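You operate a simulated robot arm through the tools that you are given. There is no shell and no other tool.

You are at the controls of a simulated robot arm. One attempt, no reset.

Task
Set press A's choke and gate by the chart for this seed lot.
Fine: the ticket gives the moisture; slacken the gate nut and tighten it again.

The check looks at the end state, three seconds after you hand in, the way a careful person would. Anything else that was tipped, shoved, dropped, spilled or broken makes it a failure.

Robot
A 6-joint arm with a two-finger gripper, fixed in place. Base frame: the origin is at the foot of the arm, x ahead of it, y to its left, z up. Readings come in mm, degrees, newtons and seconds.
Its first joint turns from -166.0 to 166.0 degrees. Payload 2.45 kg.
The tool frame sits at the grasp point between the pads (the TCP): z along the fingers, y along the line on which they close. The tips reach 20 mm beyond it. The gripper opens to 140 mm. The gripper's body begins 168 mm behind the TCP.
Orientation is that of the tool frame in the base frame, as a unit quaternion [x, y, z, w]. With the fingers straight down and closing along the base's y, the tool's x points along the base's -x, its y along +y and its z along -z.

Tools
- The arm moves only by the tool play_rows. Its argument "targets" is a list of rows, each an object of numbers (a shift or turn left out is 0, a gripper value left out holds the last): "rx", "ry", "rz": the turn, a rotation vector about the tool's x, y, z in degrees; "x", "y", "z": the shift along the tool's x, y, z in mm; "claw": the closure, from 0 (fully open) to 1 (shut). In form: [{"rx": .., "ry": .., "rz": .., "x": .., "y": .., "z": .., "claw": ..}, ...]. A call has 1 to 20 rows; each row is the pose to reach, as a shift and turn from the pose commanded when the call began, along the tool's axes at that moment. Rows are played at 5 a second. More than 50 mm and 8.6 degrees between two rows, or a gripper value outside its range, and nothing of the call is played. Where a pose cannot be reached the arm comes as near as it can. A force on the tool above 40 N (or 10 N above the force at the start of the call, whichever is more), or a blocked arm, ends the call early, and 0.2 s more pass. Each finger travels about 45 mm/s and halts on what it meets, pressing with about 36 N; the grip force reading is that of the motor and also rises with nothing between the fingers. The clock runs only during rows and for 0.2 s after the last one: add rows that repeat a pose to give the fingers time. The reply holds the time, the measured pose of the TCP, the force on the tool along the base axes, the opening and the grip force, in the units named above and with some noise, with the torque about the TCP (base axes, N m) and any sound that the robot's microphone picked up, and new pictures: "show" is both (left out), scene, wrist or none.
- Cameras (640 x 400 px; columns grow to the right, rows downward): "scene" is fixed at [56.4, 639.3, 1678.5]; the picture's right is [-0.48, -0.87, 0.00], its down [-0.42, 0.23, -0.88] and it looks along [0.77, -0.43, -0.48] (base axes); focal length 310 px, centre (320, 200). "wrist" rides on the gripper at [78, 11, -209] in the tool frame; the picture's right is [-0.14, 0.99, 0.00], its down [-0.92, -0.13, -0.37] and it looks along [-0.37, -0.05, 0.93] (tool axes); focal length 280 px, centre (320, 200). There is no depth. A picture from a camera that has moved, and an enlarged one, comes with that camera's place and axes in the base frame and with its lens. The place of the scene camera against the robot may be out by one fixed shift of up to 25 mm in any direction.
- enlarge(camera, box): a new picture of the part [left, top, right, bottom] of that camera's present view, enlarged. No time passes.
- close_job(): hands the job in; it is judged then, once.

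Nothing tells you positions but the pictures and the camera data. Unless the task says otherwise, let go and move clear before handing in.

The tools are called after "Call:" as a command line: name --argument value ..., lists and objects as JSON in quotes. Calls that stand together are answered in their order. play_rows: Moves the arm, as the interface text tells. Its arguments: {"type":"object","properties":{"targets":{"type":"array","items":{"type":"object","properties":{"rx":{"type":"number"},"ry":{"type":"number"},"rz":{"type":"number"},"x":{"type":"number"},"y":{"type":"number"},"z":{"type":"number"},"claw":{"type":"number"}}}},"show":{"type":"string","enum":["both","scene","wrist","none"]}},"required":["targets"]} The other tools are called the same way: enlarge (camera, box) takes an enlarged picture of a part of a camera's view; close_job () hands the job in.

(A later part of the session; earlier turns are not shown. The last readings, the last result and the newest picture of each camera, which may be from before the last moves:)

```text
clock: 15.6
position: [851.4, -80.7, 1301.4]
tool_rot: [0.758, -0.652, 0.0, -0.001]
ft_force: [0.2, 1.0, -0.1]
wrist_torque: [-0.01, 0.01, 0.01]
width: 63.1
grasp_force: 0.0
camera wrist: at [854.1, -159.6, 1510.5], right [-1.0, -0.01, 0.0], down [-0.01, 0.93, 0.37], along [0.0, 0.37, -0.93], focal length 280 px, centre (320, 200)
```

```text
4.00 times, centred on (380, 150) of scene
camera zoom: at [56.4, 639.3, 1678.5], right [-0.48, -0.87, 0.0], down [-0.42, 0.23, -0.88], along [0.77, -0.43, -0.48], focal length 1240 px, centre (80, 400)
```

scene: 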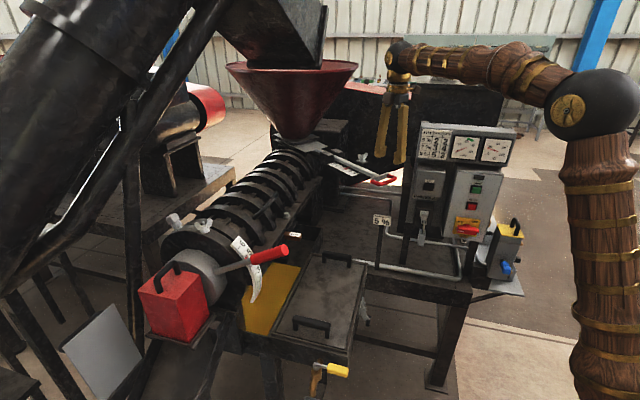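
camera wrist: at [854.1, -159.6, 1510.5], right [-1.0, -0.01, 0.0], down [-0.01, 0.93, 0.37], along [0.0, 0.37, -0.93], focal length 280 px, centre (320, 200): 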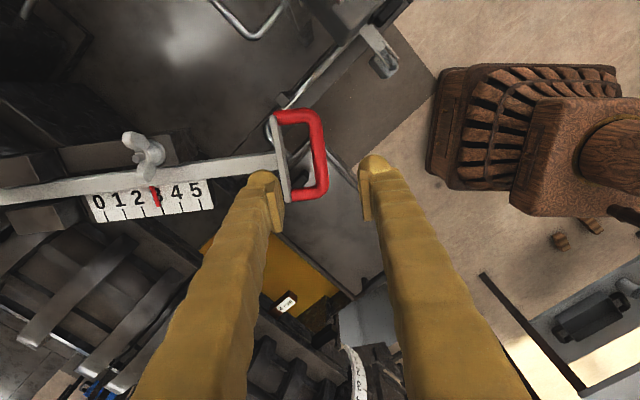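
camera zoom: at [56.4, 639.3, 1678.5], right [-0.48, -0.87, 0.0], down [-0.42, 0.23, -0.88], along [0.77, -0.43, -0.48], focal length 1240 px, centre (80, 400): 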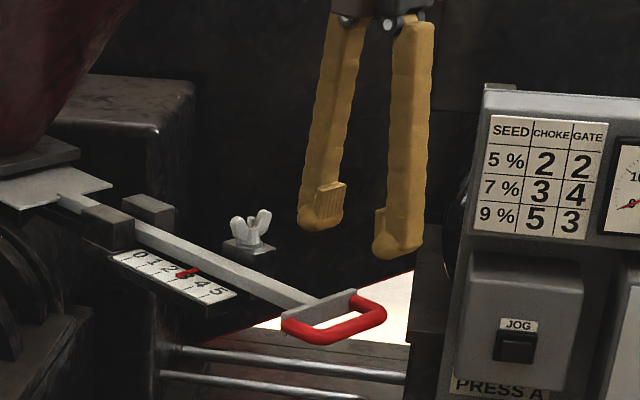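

The handle bar is at about x=851, z≈1212. There is little room for a finger inside the loop, so I'll close the fingers, come down outside the handle and push it inwards by measured amounts.

Call:
play_rows --targets '[{"x": 5, "y": 32, "claw": 1}, {"x": 9, "y": 63.4, "claw": 1}, {"x": 9, "y": 63.4, "claw": 1}, {"x": 9, "y": 63.4, "claw": 1}, {"x": 9, "y": 63.4, "z": 30, "claw": 1}, {"x": 9, "y": 63.4, "z": 60, "claw": 1}, {"x": 9, "y": 63.4, "z": 88, "claw": 1}, {"x": 9, "y": 63.4, "z": 88, "claw": 1}]'

Call:
enlarge --camera "scene" --box '[330, 130, 430, 210]'

Call:
enlarge --camera "wrist" --box '[140, 80, 380, 230]'

```text
clock: 17.4
position: [793.4, -101.5, 1212.5]
tool_rot: [0.758, -0.653, 0.0, 0.0]
ft_force: [-0.3, -0.2, -1.0]
wrist_torque: [0.0, 0.0, -0.01]
width: 0.1
grasp_force: 29.2
camera wrist: at [793.8, -180.6, 1423.2], right [-1.0, -0.01, 0.0], down [-0.01, 0.93, 0.37], along [0.0, 0.37, -0.93], focal length 280 px, centre (320, 200)
```

scene: 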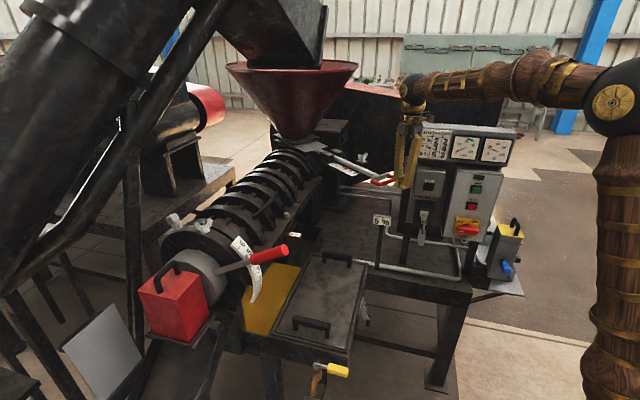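
wrist: 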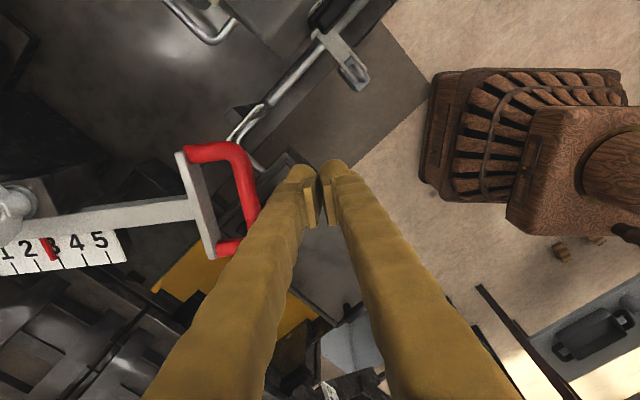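

```text
5.00 times, centred on (380, 170) of scene
camera zoom: at [56.4, 639.3, 1678.5], right [-0.48, -0.87, 0.0], down [-0.42, 0.23, -0.88], along [0.77, -0.43, -0.48], focal length 1550 px, centre (20, 350)
```

zoom: 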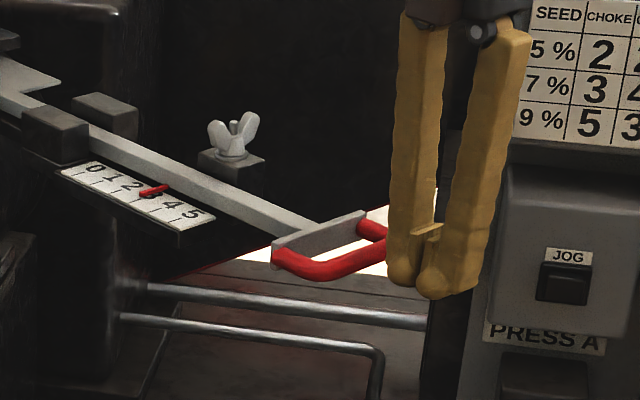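

```text
2.67 times, centred on (260, 155) of wrist
camera zoom: at [793.8, -180.6, 1423.2], right [-1.0, -0.01, 0.0], down [-0.01, 0.93, 0.37], along [0.0, 0.37, -0.93], focal length 748 px, centre (480, 320)
```

zoom: 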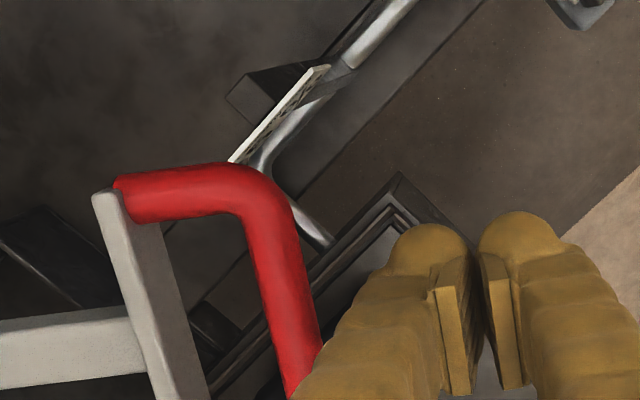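

Fingers are at handle height just outside it. I'll advance slowly inwards and look for contact.

Call:
play_rows --targets '[{"y": -6}, {"y": -12}, {"y": -18}, {"y": -22}, {"y": -26}, {"y": -30}, {"y": -34}, {"y": -38}, {"y": -38}]'

Call:
enlarge --camera "scene" --box '[330, 130, 430, 210]'

Call:
enlarge --camera "wrist" --box '[0, 160, 240, 310]'

```text
clock: 19.4
position: [830.1, -94.1, 1215.2]
tool_rot: [0.758, -0.652, 0.0, 0.0]
ft_force: [-0.2, 0.4, 0.2]
wrist_torque: [0.02, 0.01, 0.01]
width: 0.0
grasp_force: 29.5
camera wrist: at [831.8, -173.6, 1424.3], right [-1.0, -0.01, 0.0], down [-0.01, 0.93, 0.37], along [0.0, 0.37, -0.93], focal length 280 px, centre (320, 200)
```

scene: 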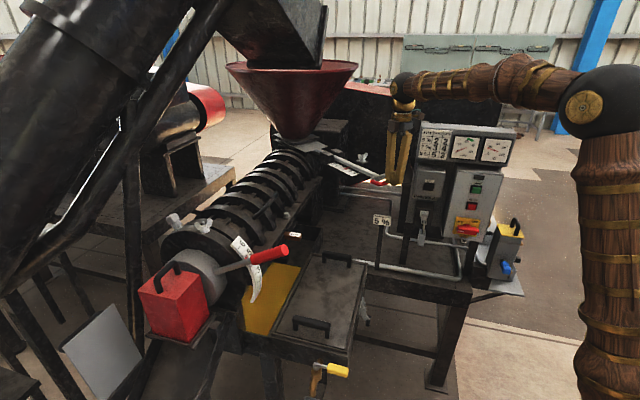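
wrist: 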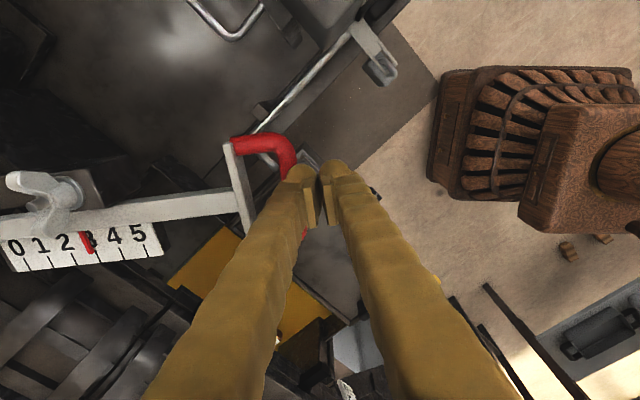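

```text
5.00 times, centred on (380, 170) of scene
camera zoom: at [56.4, 639.3, 1678.5], right [-0.48, -0.87, 0.0], down [-0.42, 0.23, -0.88], along [0.77, -0.43, -0.48], focal length 1550 px, centre (20, 350)
```

zoom: 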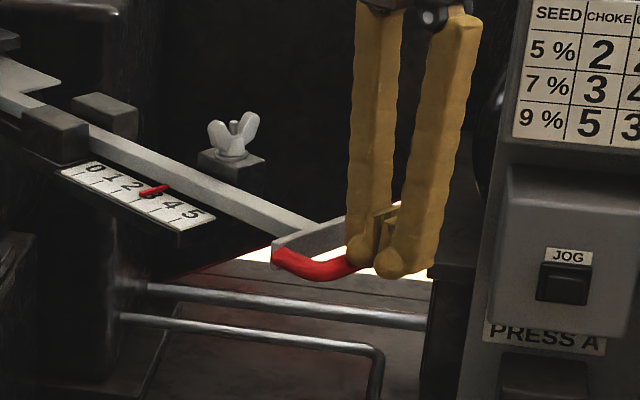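

```text
2.67 times, centred on (120, 235) of wrist
camera zoom: at [831.8, -173.6, 1424.3], right [-1.0, -0.01, 0.0], down [-0.01, 0.93, 0.37], along [0.0, 0.37, -0.93], focal length 748 px, centre (853, 107)
```

zoom: 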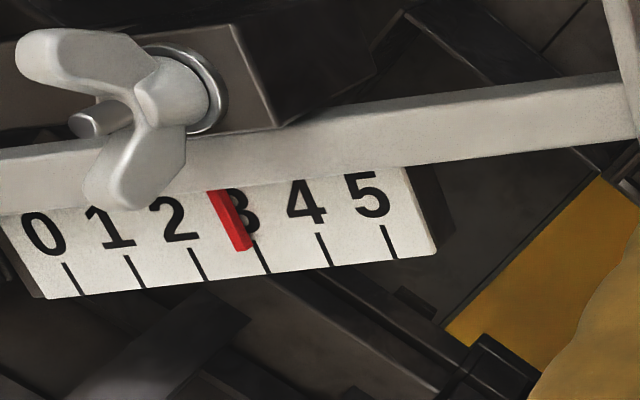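

No contact yet, and the pointer still reads 3. I'll keep advancing slowly.

Call:
play_rows --targets '[{"y": -3}, {"y": -6}, {"y": -9}, {"y": -12}, {"y": -14}, {"y": -16}, {"y": -16}]' --show "wrist"

Call:
enlarge --camera "scene" --box '[330, 130, 430, 210]'

Call:
enlarge --camera "wrist" --box '[0, 160, 240, 310]'

```text
clock: 21.0
position: [844.6, -93.3, 1215.5]
tool_rot: [0.758, -0.653, 0.0, 0.0]
ft_force: [-8.8, -0.6, 12.7]
wrist_torque: [0.14, -0.05, 0.11]
width: 0.0
grasp_force: 29.3
camera wrist: at [847.1, -171.6, 1424.9], right [-1.0, -0.01, 0.0], down [-0.01, 0.93, 0.37], along [0.0, 0.37, -0.93], focal length 280 px, centre (320, 200)
```

wrist: 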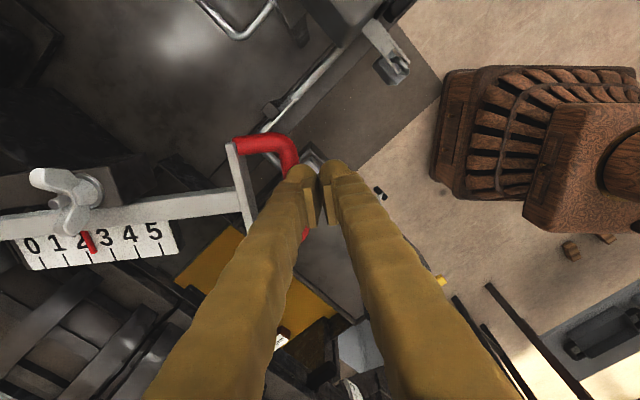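

```text
5.00 times, centred on (380, 170) of scene
camera zoom: at [56.4, 639.3, 1678.5], right [-0.48, -0.87, 0.0], down [-0.42, 0.23, -0.88], along [0.77, -0.43, -0.48], focal length 1550 px, centre (20, 350)
```

zoom: 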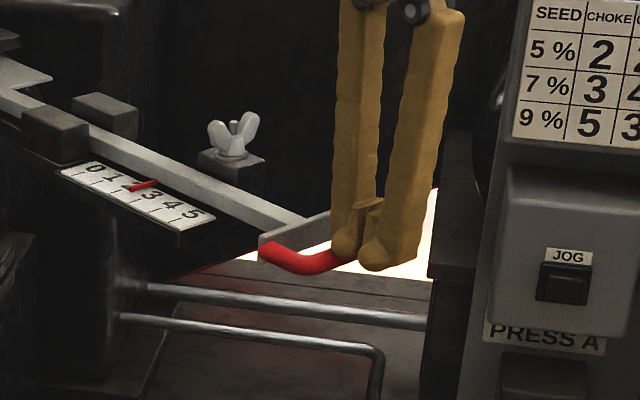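

```text
2.67 times, centred on (120, 235) of wrist
camera zoom: at [847.1, -171.6, 1424.9], right [-1.0, -0.01, 0.0], down [-0.01, 0.93, 0.37], along [0.0, 0.37, -0.93], focal length 748 px, centre (853, 107)
```

zoom: 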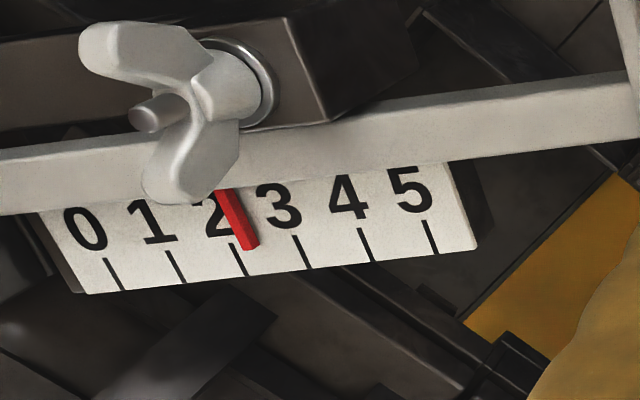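

The gate slides freely; the pointer is now at about 2.45. I'll push another 8 mm and check again.

Call:
play_rows --targets '[{"y": -2}, {"y": -4}, {"y": -6}, {"y": -8}, {"y": -8}]' --show "wrist"

Call:
enlarge --camera "wrist" --box '[0, 160, 240, 310]'

```text
clock: 22.2
position: [853.9, -92.2, 1214.2]
tool_rot: [0.757, -0.653, 0.0, 0.0]
ft_force: [-9.4, -7.4, 10.7]
wrist_torque: [-0.01, -0.01, 0.01]
width: 0.0
grasp_force: 29.2
camera wrist: at [854.4, -170.5, 1424.9], right [-1.0, -0.01, 0.0], down [-0.01, 0.93, 0.37], along [0.0, 0.37, -0.93], focal length 280 px, centre (320, 200)
```

wrist: 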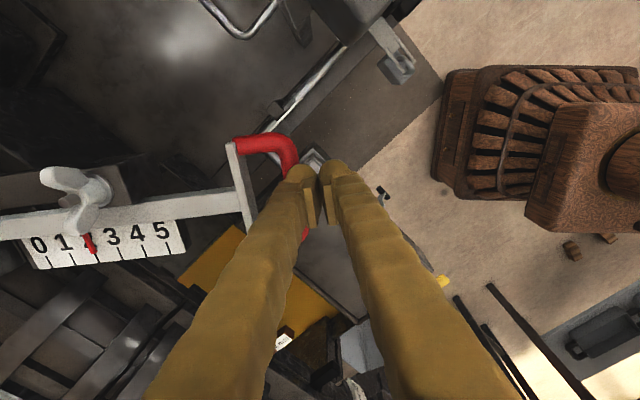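

```text
2.67 times, centred on (120, 235) of wrist
camera zoom: at [854.4, -170.5, 1424.9], right [-1.0, -0.01, 0.0], down [-0.01, 0.93, 0.37], along [0.0, 0.37, -0.93], focal length 748 px, centre (853, 107)
```

zoom: 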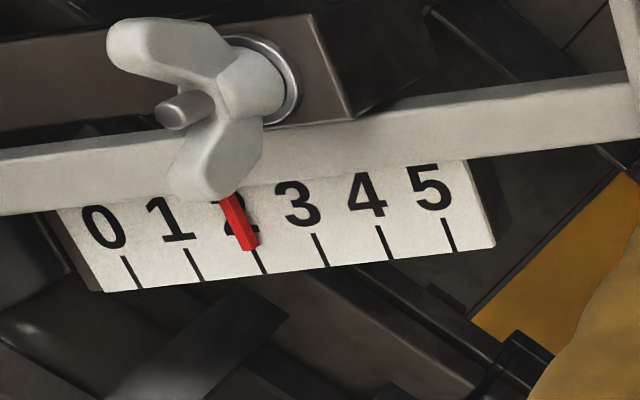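

The pointer appears about 2–3 mm short of tick 2 after parallax. I'll nudge it 2.4 mm more, then back away a little.

Call:
play_rows --targets '[{"y": -1.2}, {"y": -2.4}, {"y": -2.4}, {"y": 3}, {"y": 10}, {"y": 10, "z": -30}, {"y": 10, "z": -70}, {"y": 10, "z": -85}]' --show "wrist"

Call:
enlarge --camera "wrist" --box '[60, 110, 260, 235]'

```text
clock: 24.0
position: [843.8, -93.9, 1300.8]
tool_rot: [0.757, -0.653, 0.0, -0.001]
ft_force: [0.9, 0.6, 0.2]
wrist_torque: [0.01, 0.01, 0.0]
width: 0.1
grasp_force: 29.4
camera wrist: at [845.0, -172.2, 1510.2], right [-1.0, -0.01, 0.0], down [-0.01, 0.93, 0.37], along [0.0, 0.37, -0.93], focal length 280 px, centre (320, 200)
```

wrist: 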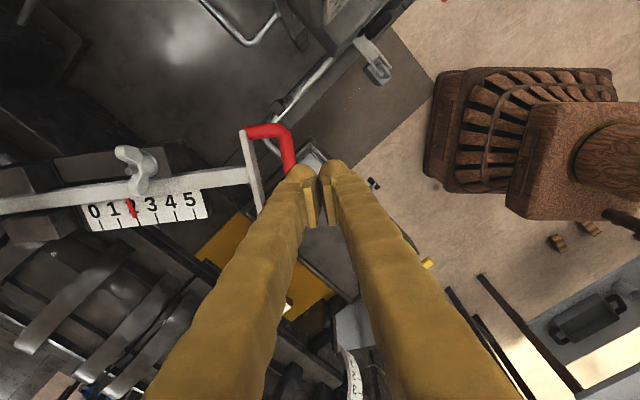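

```text
3.20 times, centred on (160, 172) of wrist
camera zoom: at [845.0, -172.2, 1510.2], right [-1.0, -0.01, 0.0], down [-0.01, 0.93, 0.37], along [0.0, 0.37, -0.93], focal length 897 px, centre (832, 288)
```

zoom: 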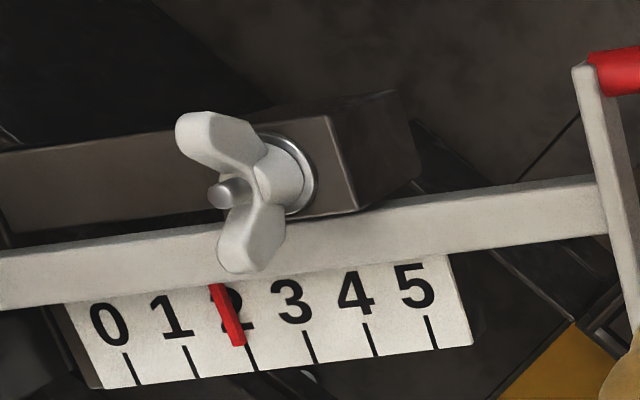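

The gate looks set near 2. I'll go back over the nut for a parallax-free check of the pointer and then to tighten.

Call:
play_rows --targets '[{"x": 7, "y": -45, "z": -10}, {"x": 14, "y": -90, "z": -10}, {"x": 21, "y": -135, "z": -10}, {"x": 30, "y": -185, "z": -10}, {"x": 30, "y": -185, "z": -10}]' --show "wrist"

Call:
enlarge --camera "wrist" --box '[240, 130, 400, 230]'

```text
refused: row 4 steps farther than a row can; nothing moved
```

```text
4.00 times, centred on (320, 180) of wrist
camera zoom: at [845.0, -172.2, 1510.2], right [-1.0, -0.01, 0.0], down [-0.01, 0.93, 0.37], along [0.0, 0.37, -0.93], focal length 1122 px, centre (320, 280)
```

zoom: 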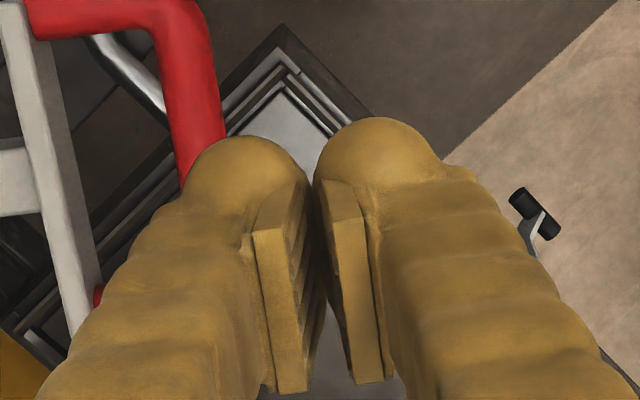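

The call was refused because one step was too long and nothing moved. The arm is still beside the handle, so I'll resend with smaller steps.

Call:
play_rows --targets '[{"x": 6, "y": -40, "z": -10}, {"x": 12, "y": -80, "z": -10}, {"x": 18, "y": -120, "z": -10}, {"x": 24, "y": -155, "z": -10}, {"x": 30, "y": -185, "z": -10}, {"x": 30, "y": -185, "z": -10}]' --show "wrist"

Call:
enlarge --camera "wrist" --box '[240, 130, 400, 230]'

```text
clock: 25.4
position: [1031.2, -93.5, 1307.9]
tool_rot: [0.758, -0.653, 0.0, -0.001]
ft_force: [-0.3, -0.2, 0.7]
wrist_torque: [-0.02, 0.0, 0.01]
width: 0.1
grasp_force: 29.3
camera wrist: at [1031.8, -172.0, 1518.4], right [-1.0, -0.01, 0.0], down [-0.01, 0.93, 0.37], along [0.0, 0.37, -0.93], focal length 280 px, centre (320, 200)
```

wrist: 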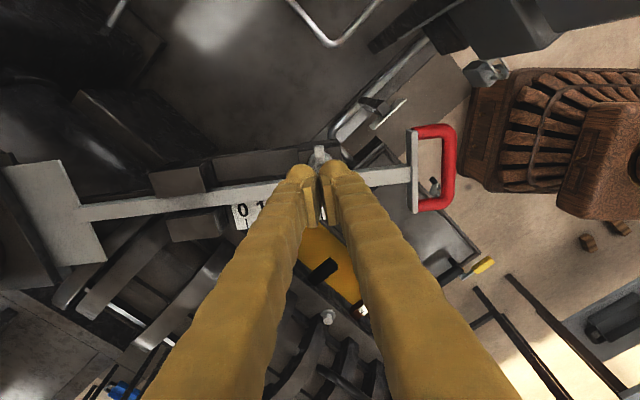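

```text
4.00 times, centred on (320, 180) of wrist
camera zoom: at [1031.8, -172.0, 1518.4], right [-1.0, -0.01, 0.0], down [-0.01, 0.93, 0.37], along [0.0, 0.37, -0.93], focal length 1122 px, centre (320, 280)
```

zoom: 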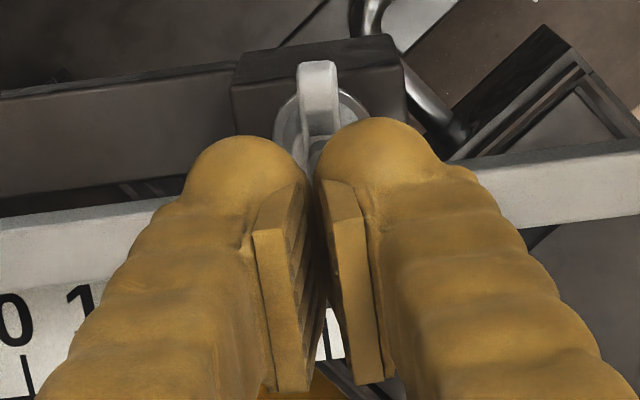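

The closed fingers hide the pointer. I'll open them wide here, since there is free space around.

Call:
play_rows --targets '[{"claw": 0.2, "z": -10}, {"claw": 0.2, "z": -10}, {"claw": 0.2, "z": -10}, {"claw": 0.2, "z": -10}, {"claw": 0.2, "z": -10}, {"claw": 0.2, "z": -10}]' --show "wrist"

Call:
enlarge --camera "wrist" --box '[240, 130, 400, 230]'

```text
clock: 26.8
position: [1029.8, -94.5, 1318.8]
tool_rot: [0.758, -0.652, 0.001, -0.001]
ft_force: [-0.2, 0.0, 0.0]
wrist_torque: [0.01, -0.02, 0.0]
width: 112.0
grasp_force: 0.1
camera wrist: at [1031.8, -172.7, 1528.8], right [-1.0, -0.01, 0.0], down [-0.01, 0.93, 0.37], along [0.0, 0.37, -0.93], focal length 280 px, centre (320, 200)
```

wrist: 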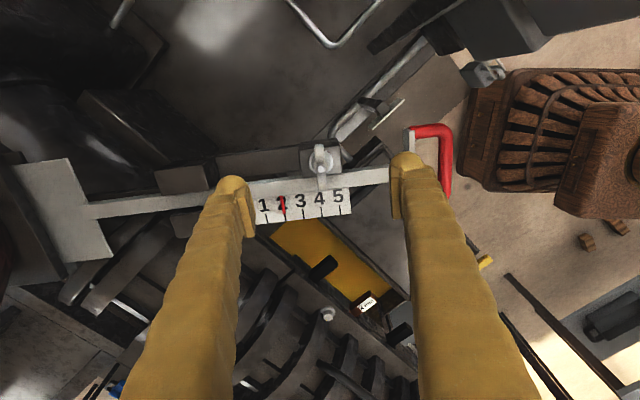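

```text
4.00 times, centred on (320, 180) of wrist
camera zoom: at [1031.8, -172.7, 1528.8], right [-1.0, -0.01, 0.0], down [-0.01, 0.93, 0.37], along [0.0, 0.37, -0.93], focal length 1122 px, centre (320, 280)
```

zoom: 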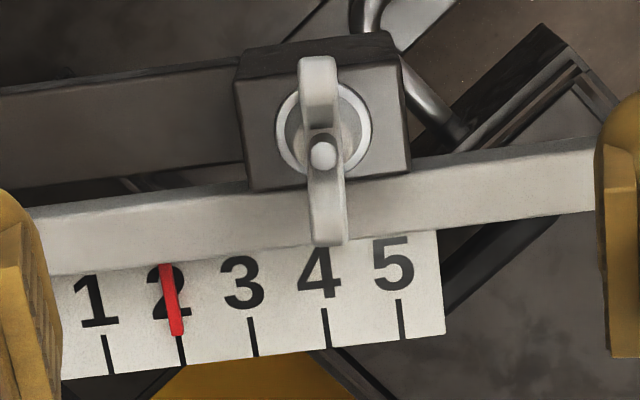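

Seen from above, the pointer sits right on tick 2. Next I'll narrow the fingers, align to the wings, come down and grip the nut.

Call:
play_rows --targets '[{"rz": 4, "x": 1, "y": -0.5, "claw": 0.7}, {"rz": 4, "x": 1, "y": -0.5, "claw": 0.7}, {"rz": 4, "x": 1, "y": -0.5, "claw": 0.7}, {"rz": 4, "x": 1, "y": -0.5, "claw": 0.7}, {"rz": 4, "x": 1, "y": -0.5, "z": 25, "claw": 0.7}, {"rz": 4, "x": 1, "y": -0.5, "z": 45, "claw": 0.7}, {"rz": 4, "x": 1, "y": -0.5, "z": 57, "claw": 0.7}, {"rz": 4, "x": 1, "y": -0.5, "z": 67, "claw": 0.7}, {"rz": 4, "x": 1, "y": -0.5, "z": 67, "claw": 0.7}, {"rz": 4, "x": 1, "y": -0.5, "z": 67, "claw": 1}, {"rz": 4, "x": 1, "y": -0.5, "z": 67, "claw": 1}, {"rz": 4, "x": 1, "y": -0.5, "z": 67, "claw": 1}, {"rz": 4, "x": 1, "y": -0.5, "z": 67, "claw": 1}]' --show "wrist"

Call:
enlarge --camera "wrist" --box '[240, 130, 400, 230]'

```text
clock: 29.6
position: [1029.9, -95.9, 1252.7]
tool_rot: [0.734, -0.679, 0.0, 0.001]
ft_force: [-39.3, 1.6, -10.0]
wrist_torque: [0.01, 0.38, -0.01]
width: 9.4
grasp_force: 36.9
camera wrist: at [1026.1, -174.4, 1462.8], right [-1.0, 0.06, 0.0], down [0.06, 0.93, 0.37], along [0.02, 0.37, -0.93], focal length 280 px, centre (320, 200)
```

wrist: 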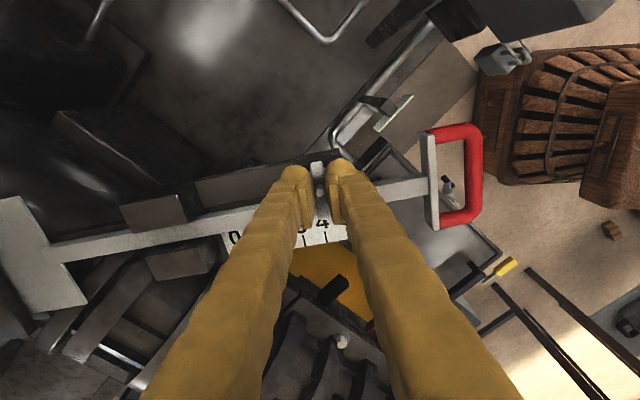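

```text
4.00 times, centred on (320, 180) of wrist
camera zoom: at [1026.1, -174.4, 1462.8], right [-1.0, 0.06, 0.0], down [0.06, 0.93, 0.37], along [0.02, 0.37, -0.93], focal length 1122 px, centre (320, 280)
```

zoom: 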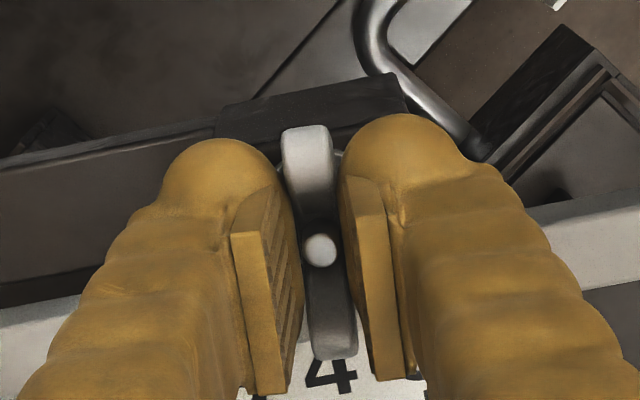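

Gripped, with a sideways bias of about 40 N; I'll relax that by shifting 1.5 mm, then turn clockwise to tighten.

Call:
play_rows --targets '[{"y": 0.8}, {"y": 1.5}, {"y": 1.5, "rz": 7}, {"y": 1.5, "rz": 14}, {"y": 1.5, "rz": 21}, {"y": 1.5, "rz": 28}, {"y": 1.5, "rz": 35}, {"y": 1.5, "rz": 42}, {"y": 1.5, "rz": 49}, {"y": 1.5, "rz": 49}]' --show "wrist"

```text
clock: 31.8
position: [1030.2, -96.3, 1253.3]
tool_rot: [-0.387, 0.922, 0.0, 0.0]
ft_force: [-35.9, 21.7, -4.1]
wrist_torque: [0.13, 0.41, 0.02]
width: 9.2
grasp_force: 36.7
camera wrist: at [967.4, -143.8, 1462.8], right [-0.61, 0.79, 0.0], down [0.74, 0.57, 0.37], along [0.29, 0.22, -0.93], focal length 280 px, centre (320, 200)
```

wrist: 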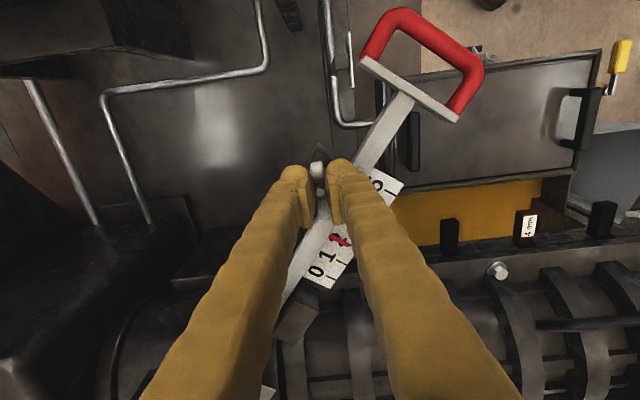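

Call:
play_rows --targets '[{"x": 0.2, "y": 0.7}, {"x": 0.3, "y": 1.3}, {"x": 0.3, "y": 1.3, "rz": 7}, {"x": 0.3, "y": 1.3, "rz": 14}, {"x": 0.3, "y": 1.3, "rz": 21}, {"x": 0.3, "y": 1.3, "rz": 28}, {"x": 0.3, "y": 1.3, "rz": 35}, {"x": 0.3, "y": 1.3, "rz": 42}, {"x": 0.3, "y": 1.3, "rz": 45}, {"x": 0.3, "y": 1.3, "rz": 45}]' --show "wrist"

Call:
enlarge --camera "wrist" --box '[240, 130, 400, 230]'

```text
clock: 34.0
position: [1029.4, -96.1, 1253.8]
tool_rot: [-0.004, 1.0, 0.0, 0.0]
ft_force: [4.3, 9.4, 17.9]
wrist_torque: [0.08, -0.16, 0.01]
width: 9.3
grasp_force: 36.3
camera wrist: at [951.1, -85.1, 1462.5], right [0.13, 0.99, 0.0], down [0.92, -0.12, 0.37], along [0.37, -0.05, -0.93], focal length 280 px, centre (320, 200)
```

wrist: 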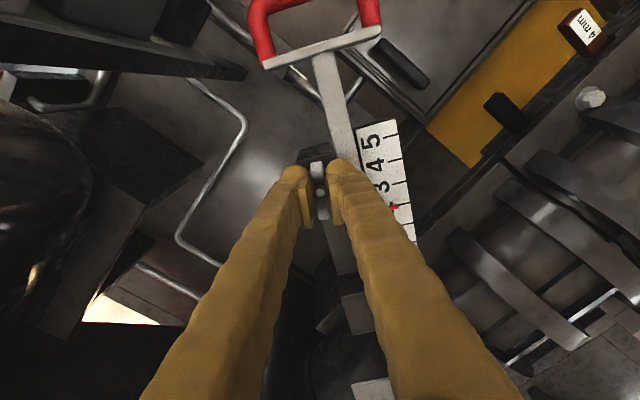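

```text
4.00 times, centred on (320, 180) of wrist
camera zoom: at [951.1, -85.1, 1462.5], right [0.13, 0.99, 0.0], down [0.92, -0.12, 0.37], along [0.37, -0.05, -0.93], focal length 1122 px, centre (320, 280)
```

zoom: 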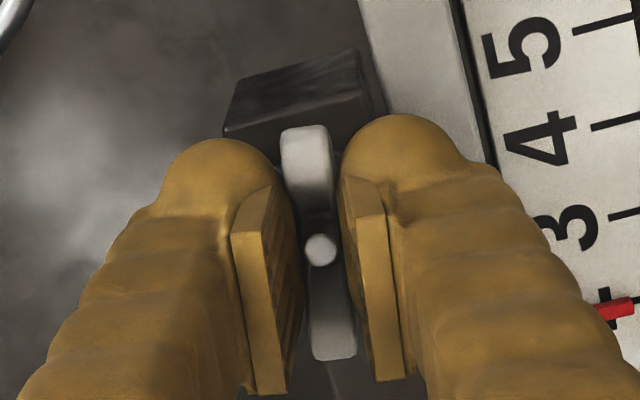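

Nearly back at the starting angle. I'll turn a little further until the torque shows it tight.

Call:
play_rows --targets '[{"rz": 3}, {"rz": 6}, {"rz": 9}, {"rz": 12}, {"rz": 15}, {"rz": 15}]' --show "wrist"

Call:
enlarge --camera "wrist" --box '[240, 130, 400, 230]'

```text
clock: 35.4
position: [1029.2, -95.8, 1253.5]
tool_rot: [0.126, 0.992, -0.001, 0.001]
ft_force: [2.9, 0.3, 23.2]
wrist_torque: [0.02, -0.08, 1.13]
width: 12.8
grasp_force: 39.4
camera wrist: at [956.0, -65.1, 1462.3], right [0.38, 0.92, 0.0], down [0.86, -0.35, 0.37], along [0.34, -0.14, -0.93], focal length 280 px, centre (320, 200)
```

wrist: 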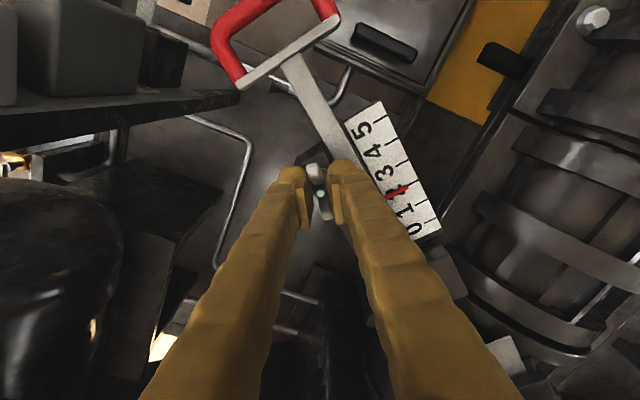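

```text
4.00 times, centred on (320, 180) of wrist
camera zoom: at [956.0, -65.1, 1462.3], right [0.38, 0.92, 0.0], down [0.86, -0.35, 0.37], along [0.34, -0.14, -0.93], focal length 1122 px, centre (320, 280)
```

zoom: 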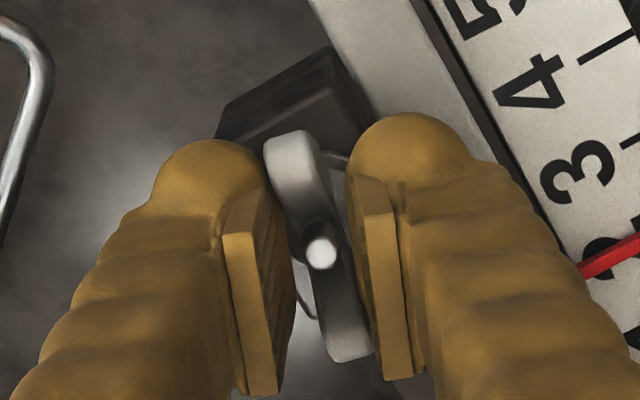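

The nut has stopped dead at its original tight angle (fingers skewing, torque 1.1 N·m). I'll open straight off and lift away, then check nut and pointer.

Call:
play_rows --targets '[{"claw": 0.6}, {"claw": 0.6}, {"claw": 0.6}, {"claw": 0.5}, {"claw": 0.5, "z": -20}, {"claw": 0.5, "z": -50}, {"claw": 0.3, "z": -70}, {"claw": 0.3, "z": -70}, {"claw": 0.3, "z": -70}]'

Call:
enlarge --camera "wrist" --box '[260, 110, 420, 210]'

Call:
enlarge --camera "scene" --box '[320, 130, 420, 190]'

```text
clock: 37.4
position: [1029.4, -97.2, 1322.4]
tool_rot: [0.126, 0.992, 0.0, 0.0]
ft_force: [-0.1, 0.5, 0.3]
wrist_torque: [-0.02, -0.03, 0.01]
width: 98.0
grasp_force: 0.0
camera wrist: at [957.5, -65.7, 1532.3], right [0.38, 0.92, 0.0], down [0.86, -0.35, 0.37], along [0.34, -0.14, -0.93], focal length 280 px, centre (320, 200)
```

scene: 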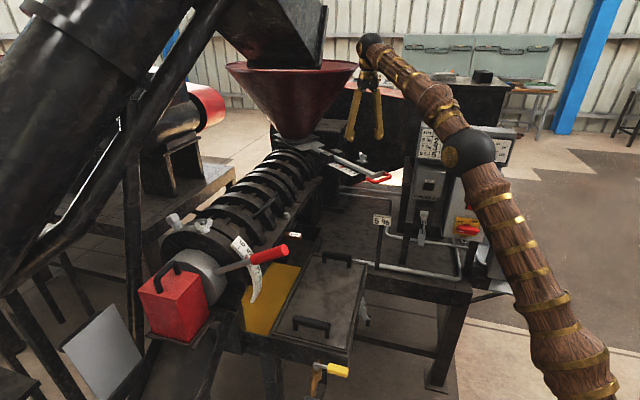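
wrist: 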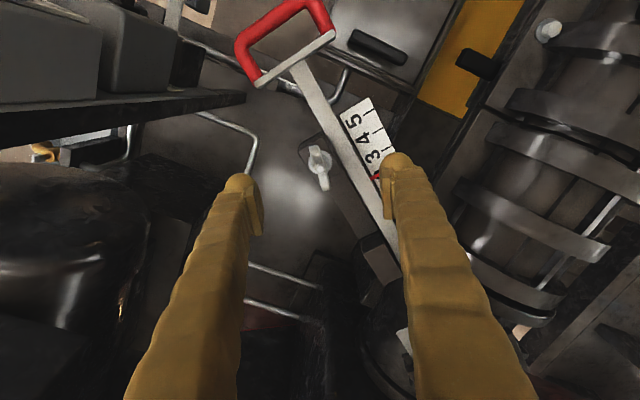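

```text
4.00 times, centred on (340, 160) of wrist
camera zoom: at [957.5, -65.7, 1532.3], right [0.38, 0.92, 0.0], down [0.86, -0.35, 0.37], along [0.34, -0.14, -0.93], focal length 1122 px, centre (240, 360)
```

zoom: 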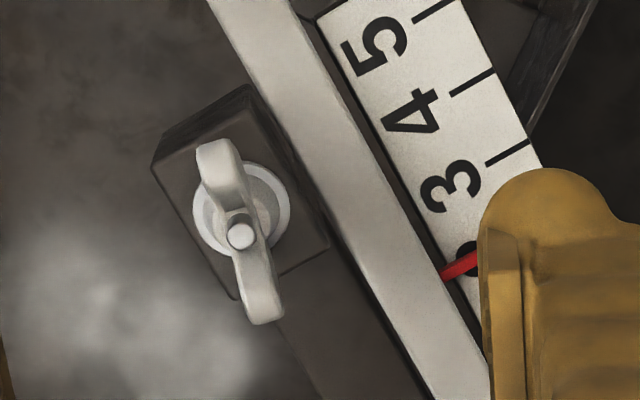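

```text
6.40 times, centred on (370, 160) of scene
camera zoom: at [56.4, 639.3, 1678.5], right [-0.48, -0.87, 0.0], down [-0.42, 0.23, -0.88], along [0.77, -0.43, -0.48], focal length 1984 px, centre (0, 456)
```

zoom: 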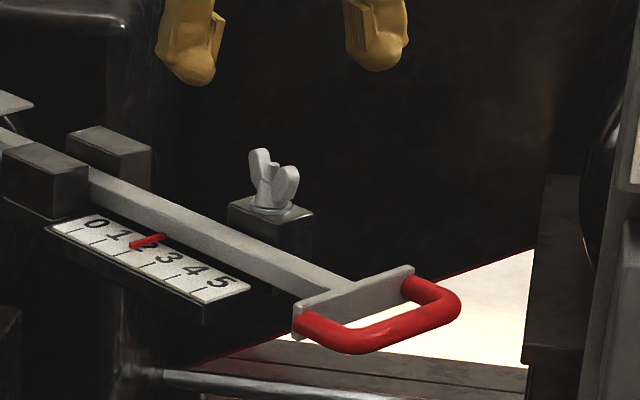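

Gate is on 2 and its nut is back at its tight angle. Next is the choke lever: I'll retreat upward and travel towards it.

Call:
play_rows --targets '[{"z": -40}, {"x": 35, "z": -70}, {"x": 75, "z": -90}, {"x": 118, "z": -110, "rz": -3}, {"x": 162, "z": -125, "rz": -6}, {"x": 207, "z": -140, "rz": -9}, {"x": 253, "z": -155, "rz": -12}, {"x": 299, "z": -165, "rz": -14.5}, {"x": 345, "z": -175, "rz": -14.5}, {"x": 388, "z": -178, "rz": -14.5}, {"x": 388, "z": -178, "rz": -14.5}]' --show "none"

```text
clock: 39.8
position: [654.2, 0.2, 1499.1]
tool_rot: [-0.001, 1.0, 0.0, 0.0]
ft_force: [0.3, -0.7, 0.2]
wrist_torque: [0.03, 0.02, 0.03]
width: 98.0
grasp_force: 0.2
out of reach, approached as far as the arm can: row 1, 2
```

Call:
play_rows --targets '[{"x": 15, "y": 40, "z": 5, "claw": 0.1}, {"x": 30, "y": 80, "z": 10}, {"x": 45, "y": 120, "z": 15}, {"x": 60, "y": 160, "z": 25}, {"x": 75, "y": 200, "z": 35}, {"x": 94, "y": 240, "z": 45}, {"x": 94, "y": 250, "z": 49}, {"x": 94, "y": 250, "z": 49}]'

Call:
enlarge --camera "wrist" --box '[260, 80, 500, 230]'

Call:
enlarge --camera "wrist" --box '[380, 60, 640, 260]'

```text
clock: 41.6
position: [559.8, 251.4, 1450.0]
tool_rot: [0.0, 1.0, 0.0, 0.0]
ft_force: [-0.4, -0.1, 0.1]
wrist_torque: [0.0, 0.03, -0.03]
width: 126.1
grasp_force: 0.1
camera wrist: at [481.7, 263.3, 1659.9], right [0.14, 0.99, 0.0], down [0.92, -0.13, 0.37], along [0.37, -0.05, -0.93], focal length 280 px, centre (320, 200)
```

scene: 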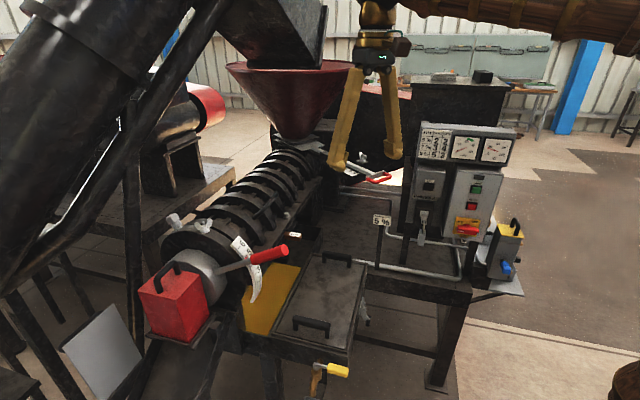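
wrist: 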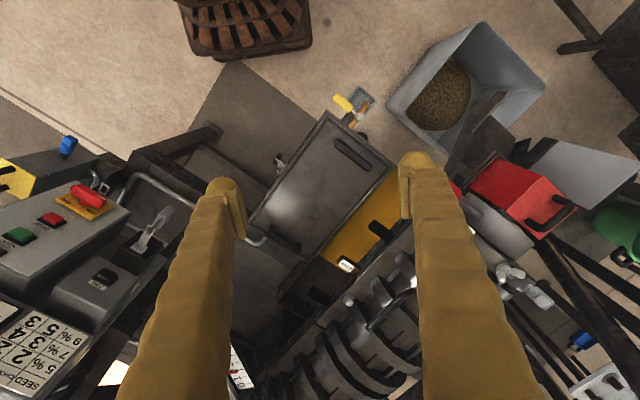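

```text
2.67 times, centred on (380, 155) of wrist
camera zoom: at [481.7, 263.3, 1659.9], right [0.14, 0.99, 0.0], down [0.92, -0.13, 0.37], along [0.37, -0.05, -0.93], focal length 748 px, centre (160, 320)
```

zoom: 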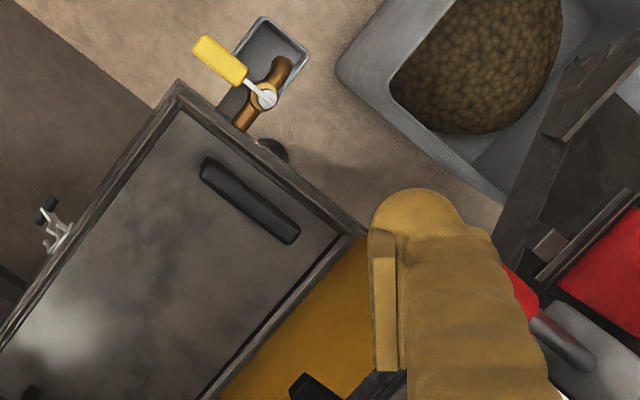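

```text
2.00 times, centred on (510, 160) of wrist
camera zoom: at [481.7, 263.3, 1659.9], right [0.14, 0.99, 0.0], down [0.92, -0.13, 0.37], along [0.37, -0.05, -0.93], focal length 561 px, centre (-60, 280)
```

zoom: 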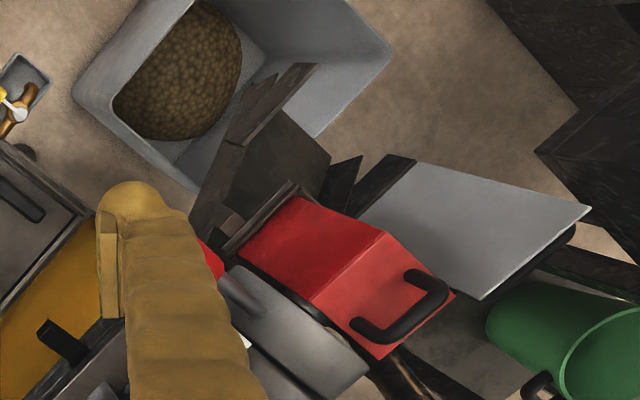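

The right finger hides the lever. I'll shift further left so it appears between the fingers.

Call:
play_rows --targets '[{"x": 5, "y": 40}, {"x": 10, "y": 80}, {"x": 20, "y": 120}, {"x": 30, "y": 155}, {"x": 30, "y": 155}]'

Call:
enlarge --camera "wrist" --box '[240, 150, 480, 300]'

Call:
enlarge --camera "wrist" --box '[300, 160, 420, 235]'

```text
clock: 42.8
position: [530.0, 407.5, 1452.4]
tool_rot: [0.0, 1.0, 0.001, 0.0]
ft_force: [0.4, 1.0, 0.8]
wrist_torque: [-0.04, 0.02, -0.03]
width: 126.0
grasp_force: 0.0
camera wrist: at [451.5, 417.7, 1661.7], right [0.14, 0.99, 0.0], down [0.92, -0.13, 0.37], along [0.37, -0.05, -0.93], focal length 280 px, centre (320, 200)
```

scene: 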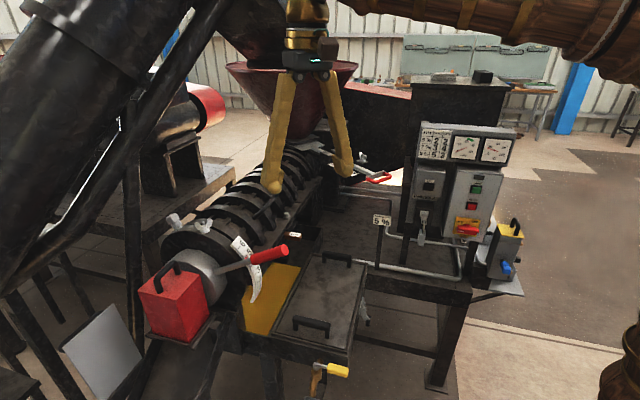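
wrist: 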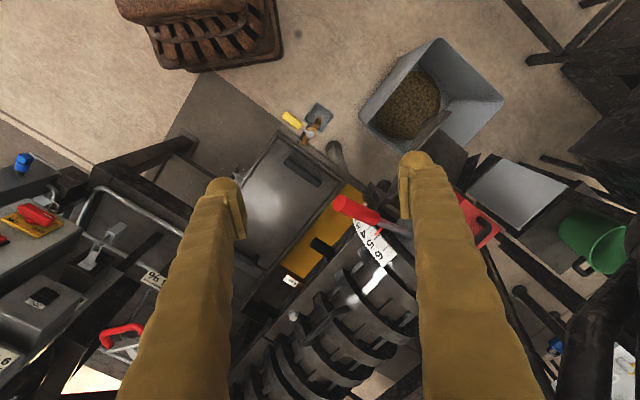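

```text
2.67 times, centred on (360, 225) of wrist
camera zoom: at [451.5, 417.7, 1661.7], right [0.14, 0.99, 0.0], down [0.92, -0.13, 0.37], along [0.37, -0.05, -0.93], focal length 748 px, centre (213, 133)
```

zoom: 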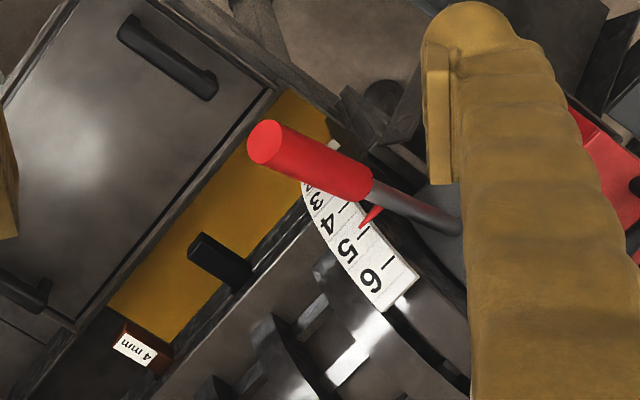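

```text
5.33 times, centred on (360, 198) of wrist
camera zoom: at [451.5, 417.7, 1661.7], right [0.14, 0.99, 0.0], down [0.92, -0.13, 0.37], along [0.37, -0.05, -0.93], focal length 1495 px, centre (107, 213)
```

zoom: 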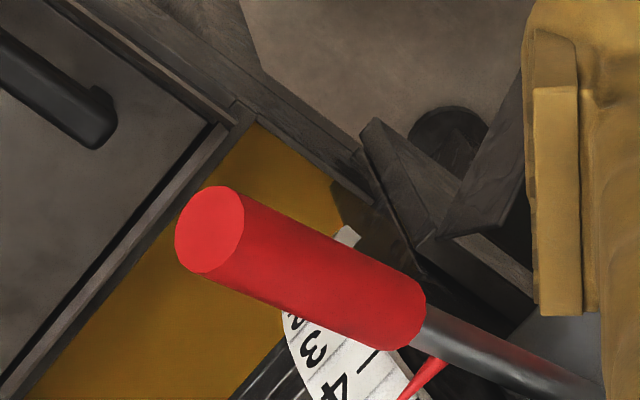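

The lever tip triangulates to (643,425,1211) and the lever is about 28° above horizontal. Its axis runs along azimuth −45° near (p=−1032, z=1062), about 10° per scale unit. I'll turn the gripper so it closes along the press axis and hover above the handle.

Call:
play_rows --targets '[{"x": -25, "y": 8, "z": 15, "rz": -8}, {"x": -50, "y": 16, "z": 30, "rz": -16}, {"x": -75, "y": 24, "z": 50, "rz": -24}, {"x": -100, "y": 32, "z": 75, "rz": -32}, {"x": -125, "y": 40, "z": 100, "rz": -40}, {"x": -143, "y": 48, "z": 125, "rz": -45}, {"x": -143, "y": 48, "z": 140, "rz": -45, "claw": 0.3}, {"x": -143, "y": 48, "z": 140, "rz": -45}]'

Call:
enlarge --camera "wrist" --box '[220, 100, 460, 250]'

Call:
enlarge --camera "scene" --box '[140, 120, 360, 320]'

```text
clock: 44.6
position: [672.2, 454.8, 1310.8]
tool_rot: [-0.382, 0.924, 0.0, 0.0]
ft_force: [-0.9, -0.3, 0.1]
wrist_torque: [0.02, -0.01, 0.02]
width: 98.0
grasp_force: 0.1
camera wrist: at [609.5, 407.1, 1520.6], right [-0.6, 0.8, 0.0], down [0.74, 0.56, 0.37], along [0.29, 0.22, -0.93], focal length 280 px, centre (320, 200)
```

scene: 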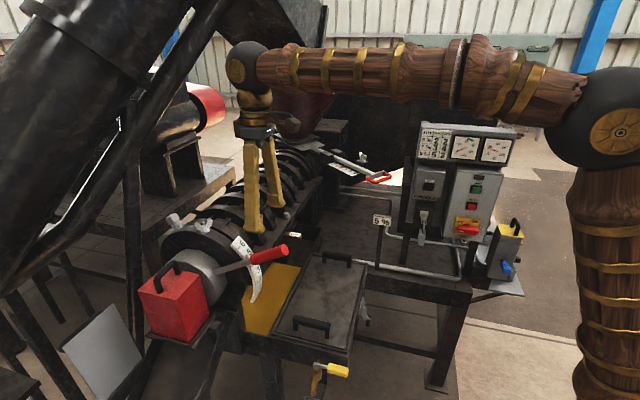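
wrist: 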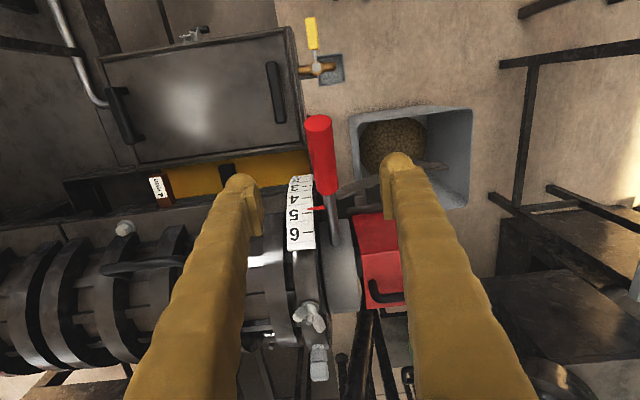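

```text
2.67 times, centred on (340, 175) of wrist
camera zoom: at [609.5, 407.1, 1520.6], right [-0.6, 0.8, 0.0], down [0.74, 0.56, 0.37], along [0.29, 0.22, -0.93], focal length 748 px, centre (267, 267)
```

zoom: 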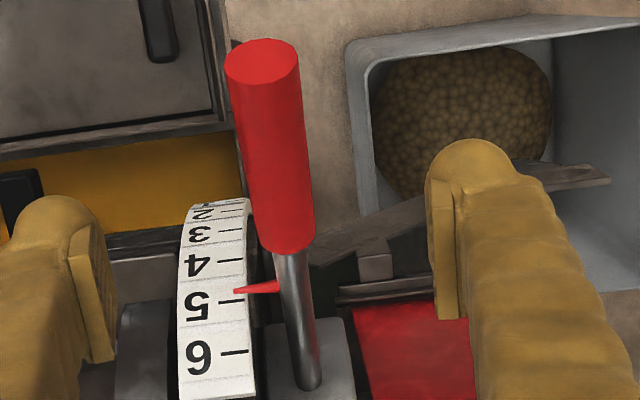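

```text
2.00 times, centred on (250, 220) of scene
camera zoom: at [56.4, 639.3, 1678.5], right [-0.48, -0.87, 0.0], down [-0.42, 0.23, -0.88], along [0.77, -0.43, -0.48], focal length 620 px, centre (460, 160)
```

zoom: 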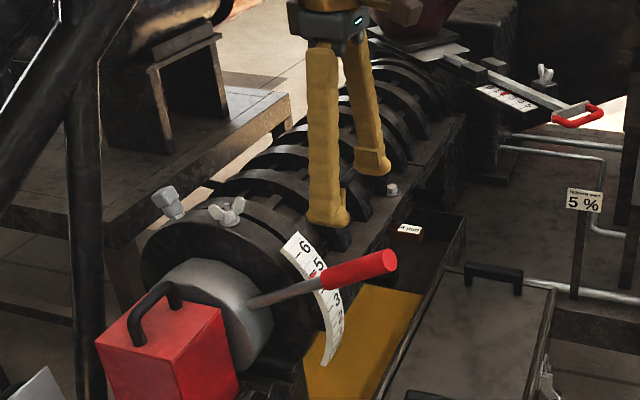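

The handle lies right under the grasp point. The pointer reads about 4.7. I'll narrow the fingers, descend to the handle and grip it.

Call:
play_rows --targets '[{"z": 5, "claw": 0.52}, {"z": 10, "claw": 0.52}, {"z": 15, "claw": 0.52}, {"z": 40, "claw": 0.52}, {"z": 65, "claw": 0.52}, {"z": 90, "claw": 0.52}, {"z": 110, "claw": 0.52}, {"z": 122, "claw": 0.52}, {"z": 122, "claw": 0.52}]'

Call:
enlarge --camera "wrist" --box '[220, 100, 460, 250]'

Call:
enlarge --camera "scene" --box '[180, 180, 340, 310]'

```text
clock: 46.6
position: [673.8, 453.4, 1190.3]
tool_rot: [-0.382, 0.924, 0.0, 0.0]
ft_force: [0.5, 0.4, -0.7]
wrist_torque: [0.02, 0.03, -0.02]
width: 67.3
grasp_force: 0.2
camera wrist: at [609.3, 406.9, 1399.2], right [-0.6, 0.8, 0.0], down [0.74, 0.56, 0.37], along [0.29, 0.22, -0.93], focal length 280 px, centre (320, 200)
```

scene: 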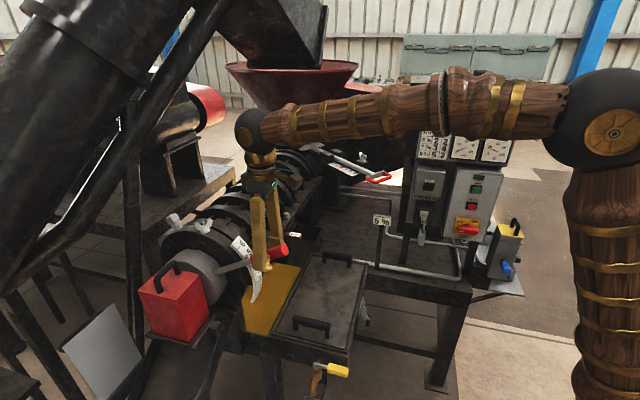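
wrist: 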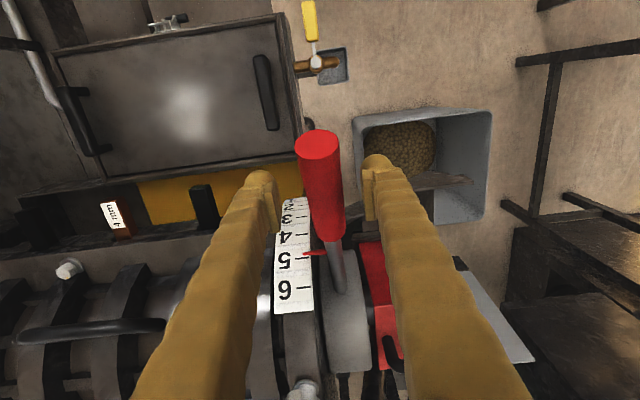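

```text
2.67 times, centred on (340, 175) of wrist
camera zoom: at [609.3, 406.9, 1399.2], right [-0.6, 0.8, 0.0], down [0.74, 0.56, 0.37], along [0.29, 0.22, -0.93], focal length 748 px, centre (267, 267)
```

zoom: 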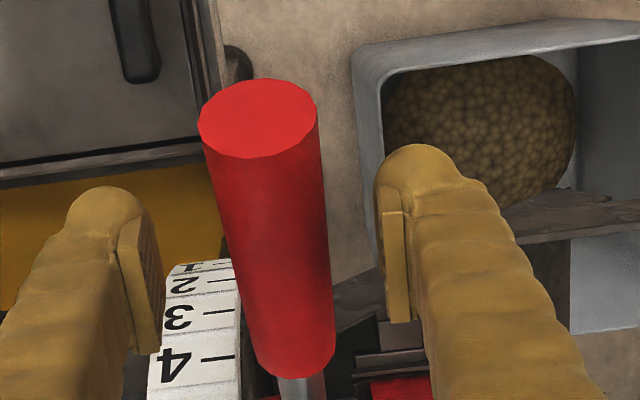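

```text
3.08 times, centred on (260, 245) of scene
camera zoom: at [56.4, 639.3, 1678.5], right [-0.48, -0.87, 0.0], down [-0.42, 0.23, -0.88], along [0.77, -0.43, -0.48], focal length 954 px, centre (505, 62)
```

zoom: 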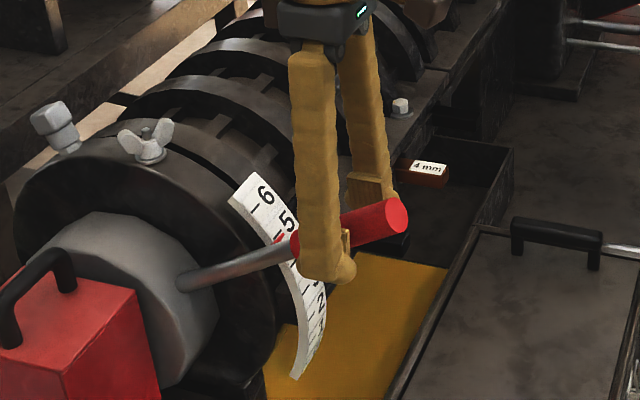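

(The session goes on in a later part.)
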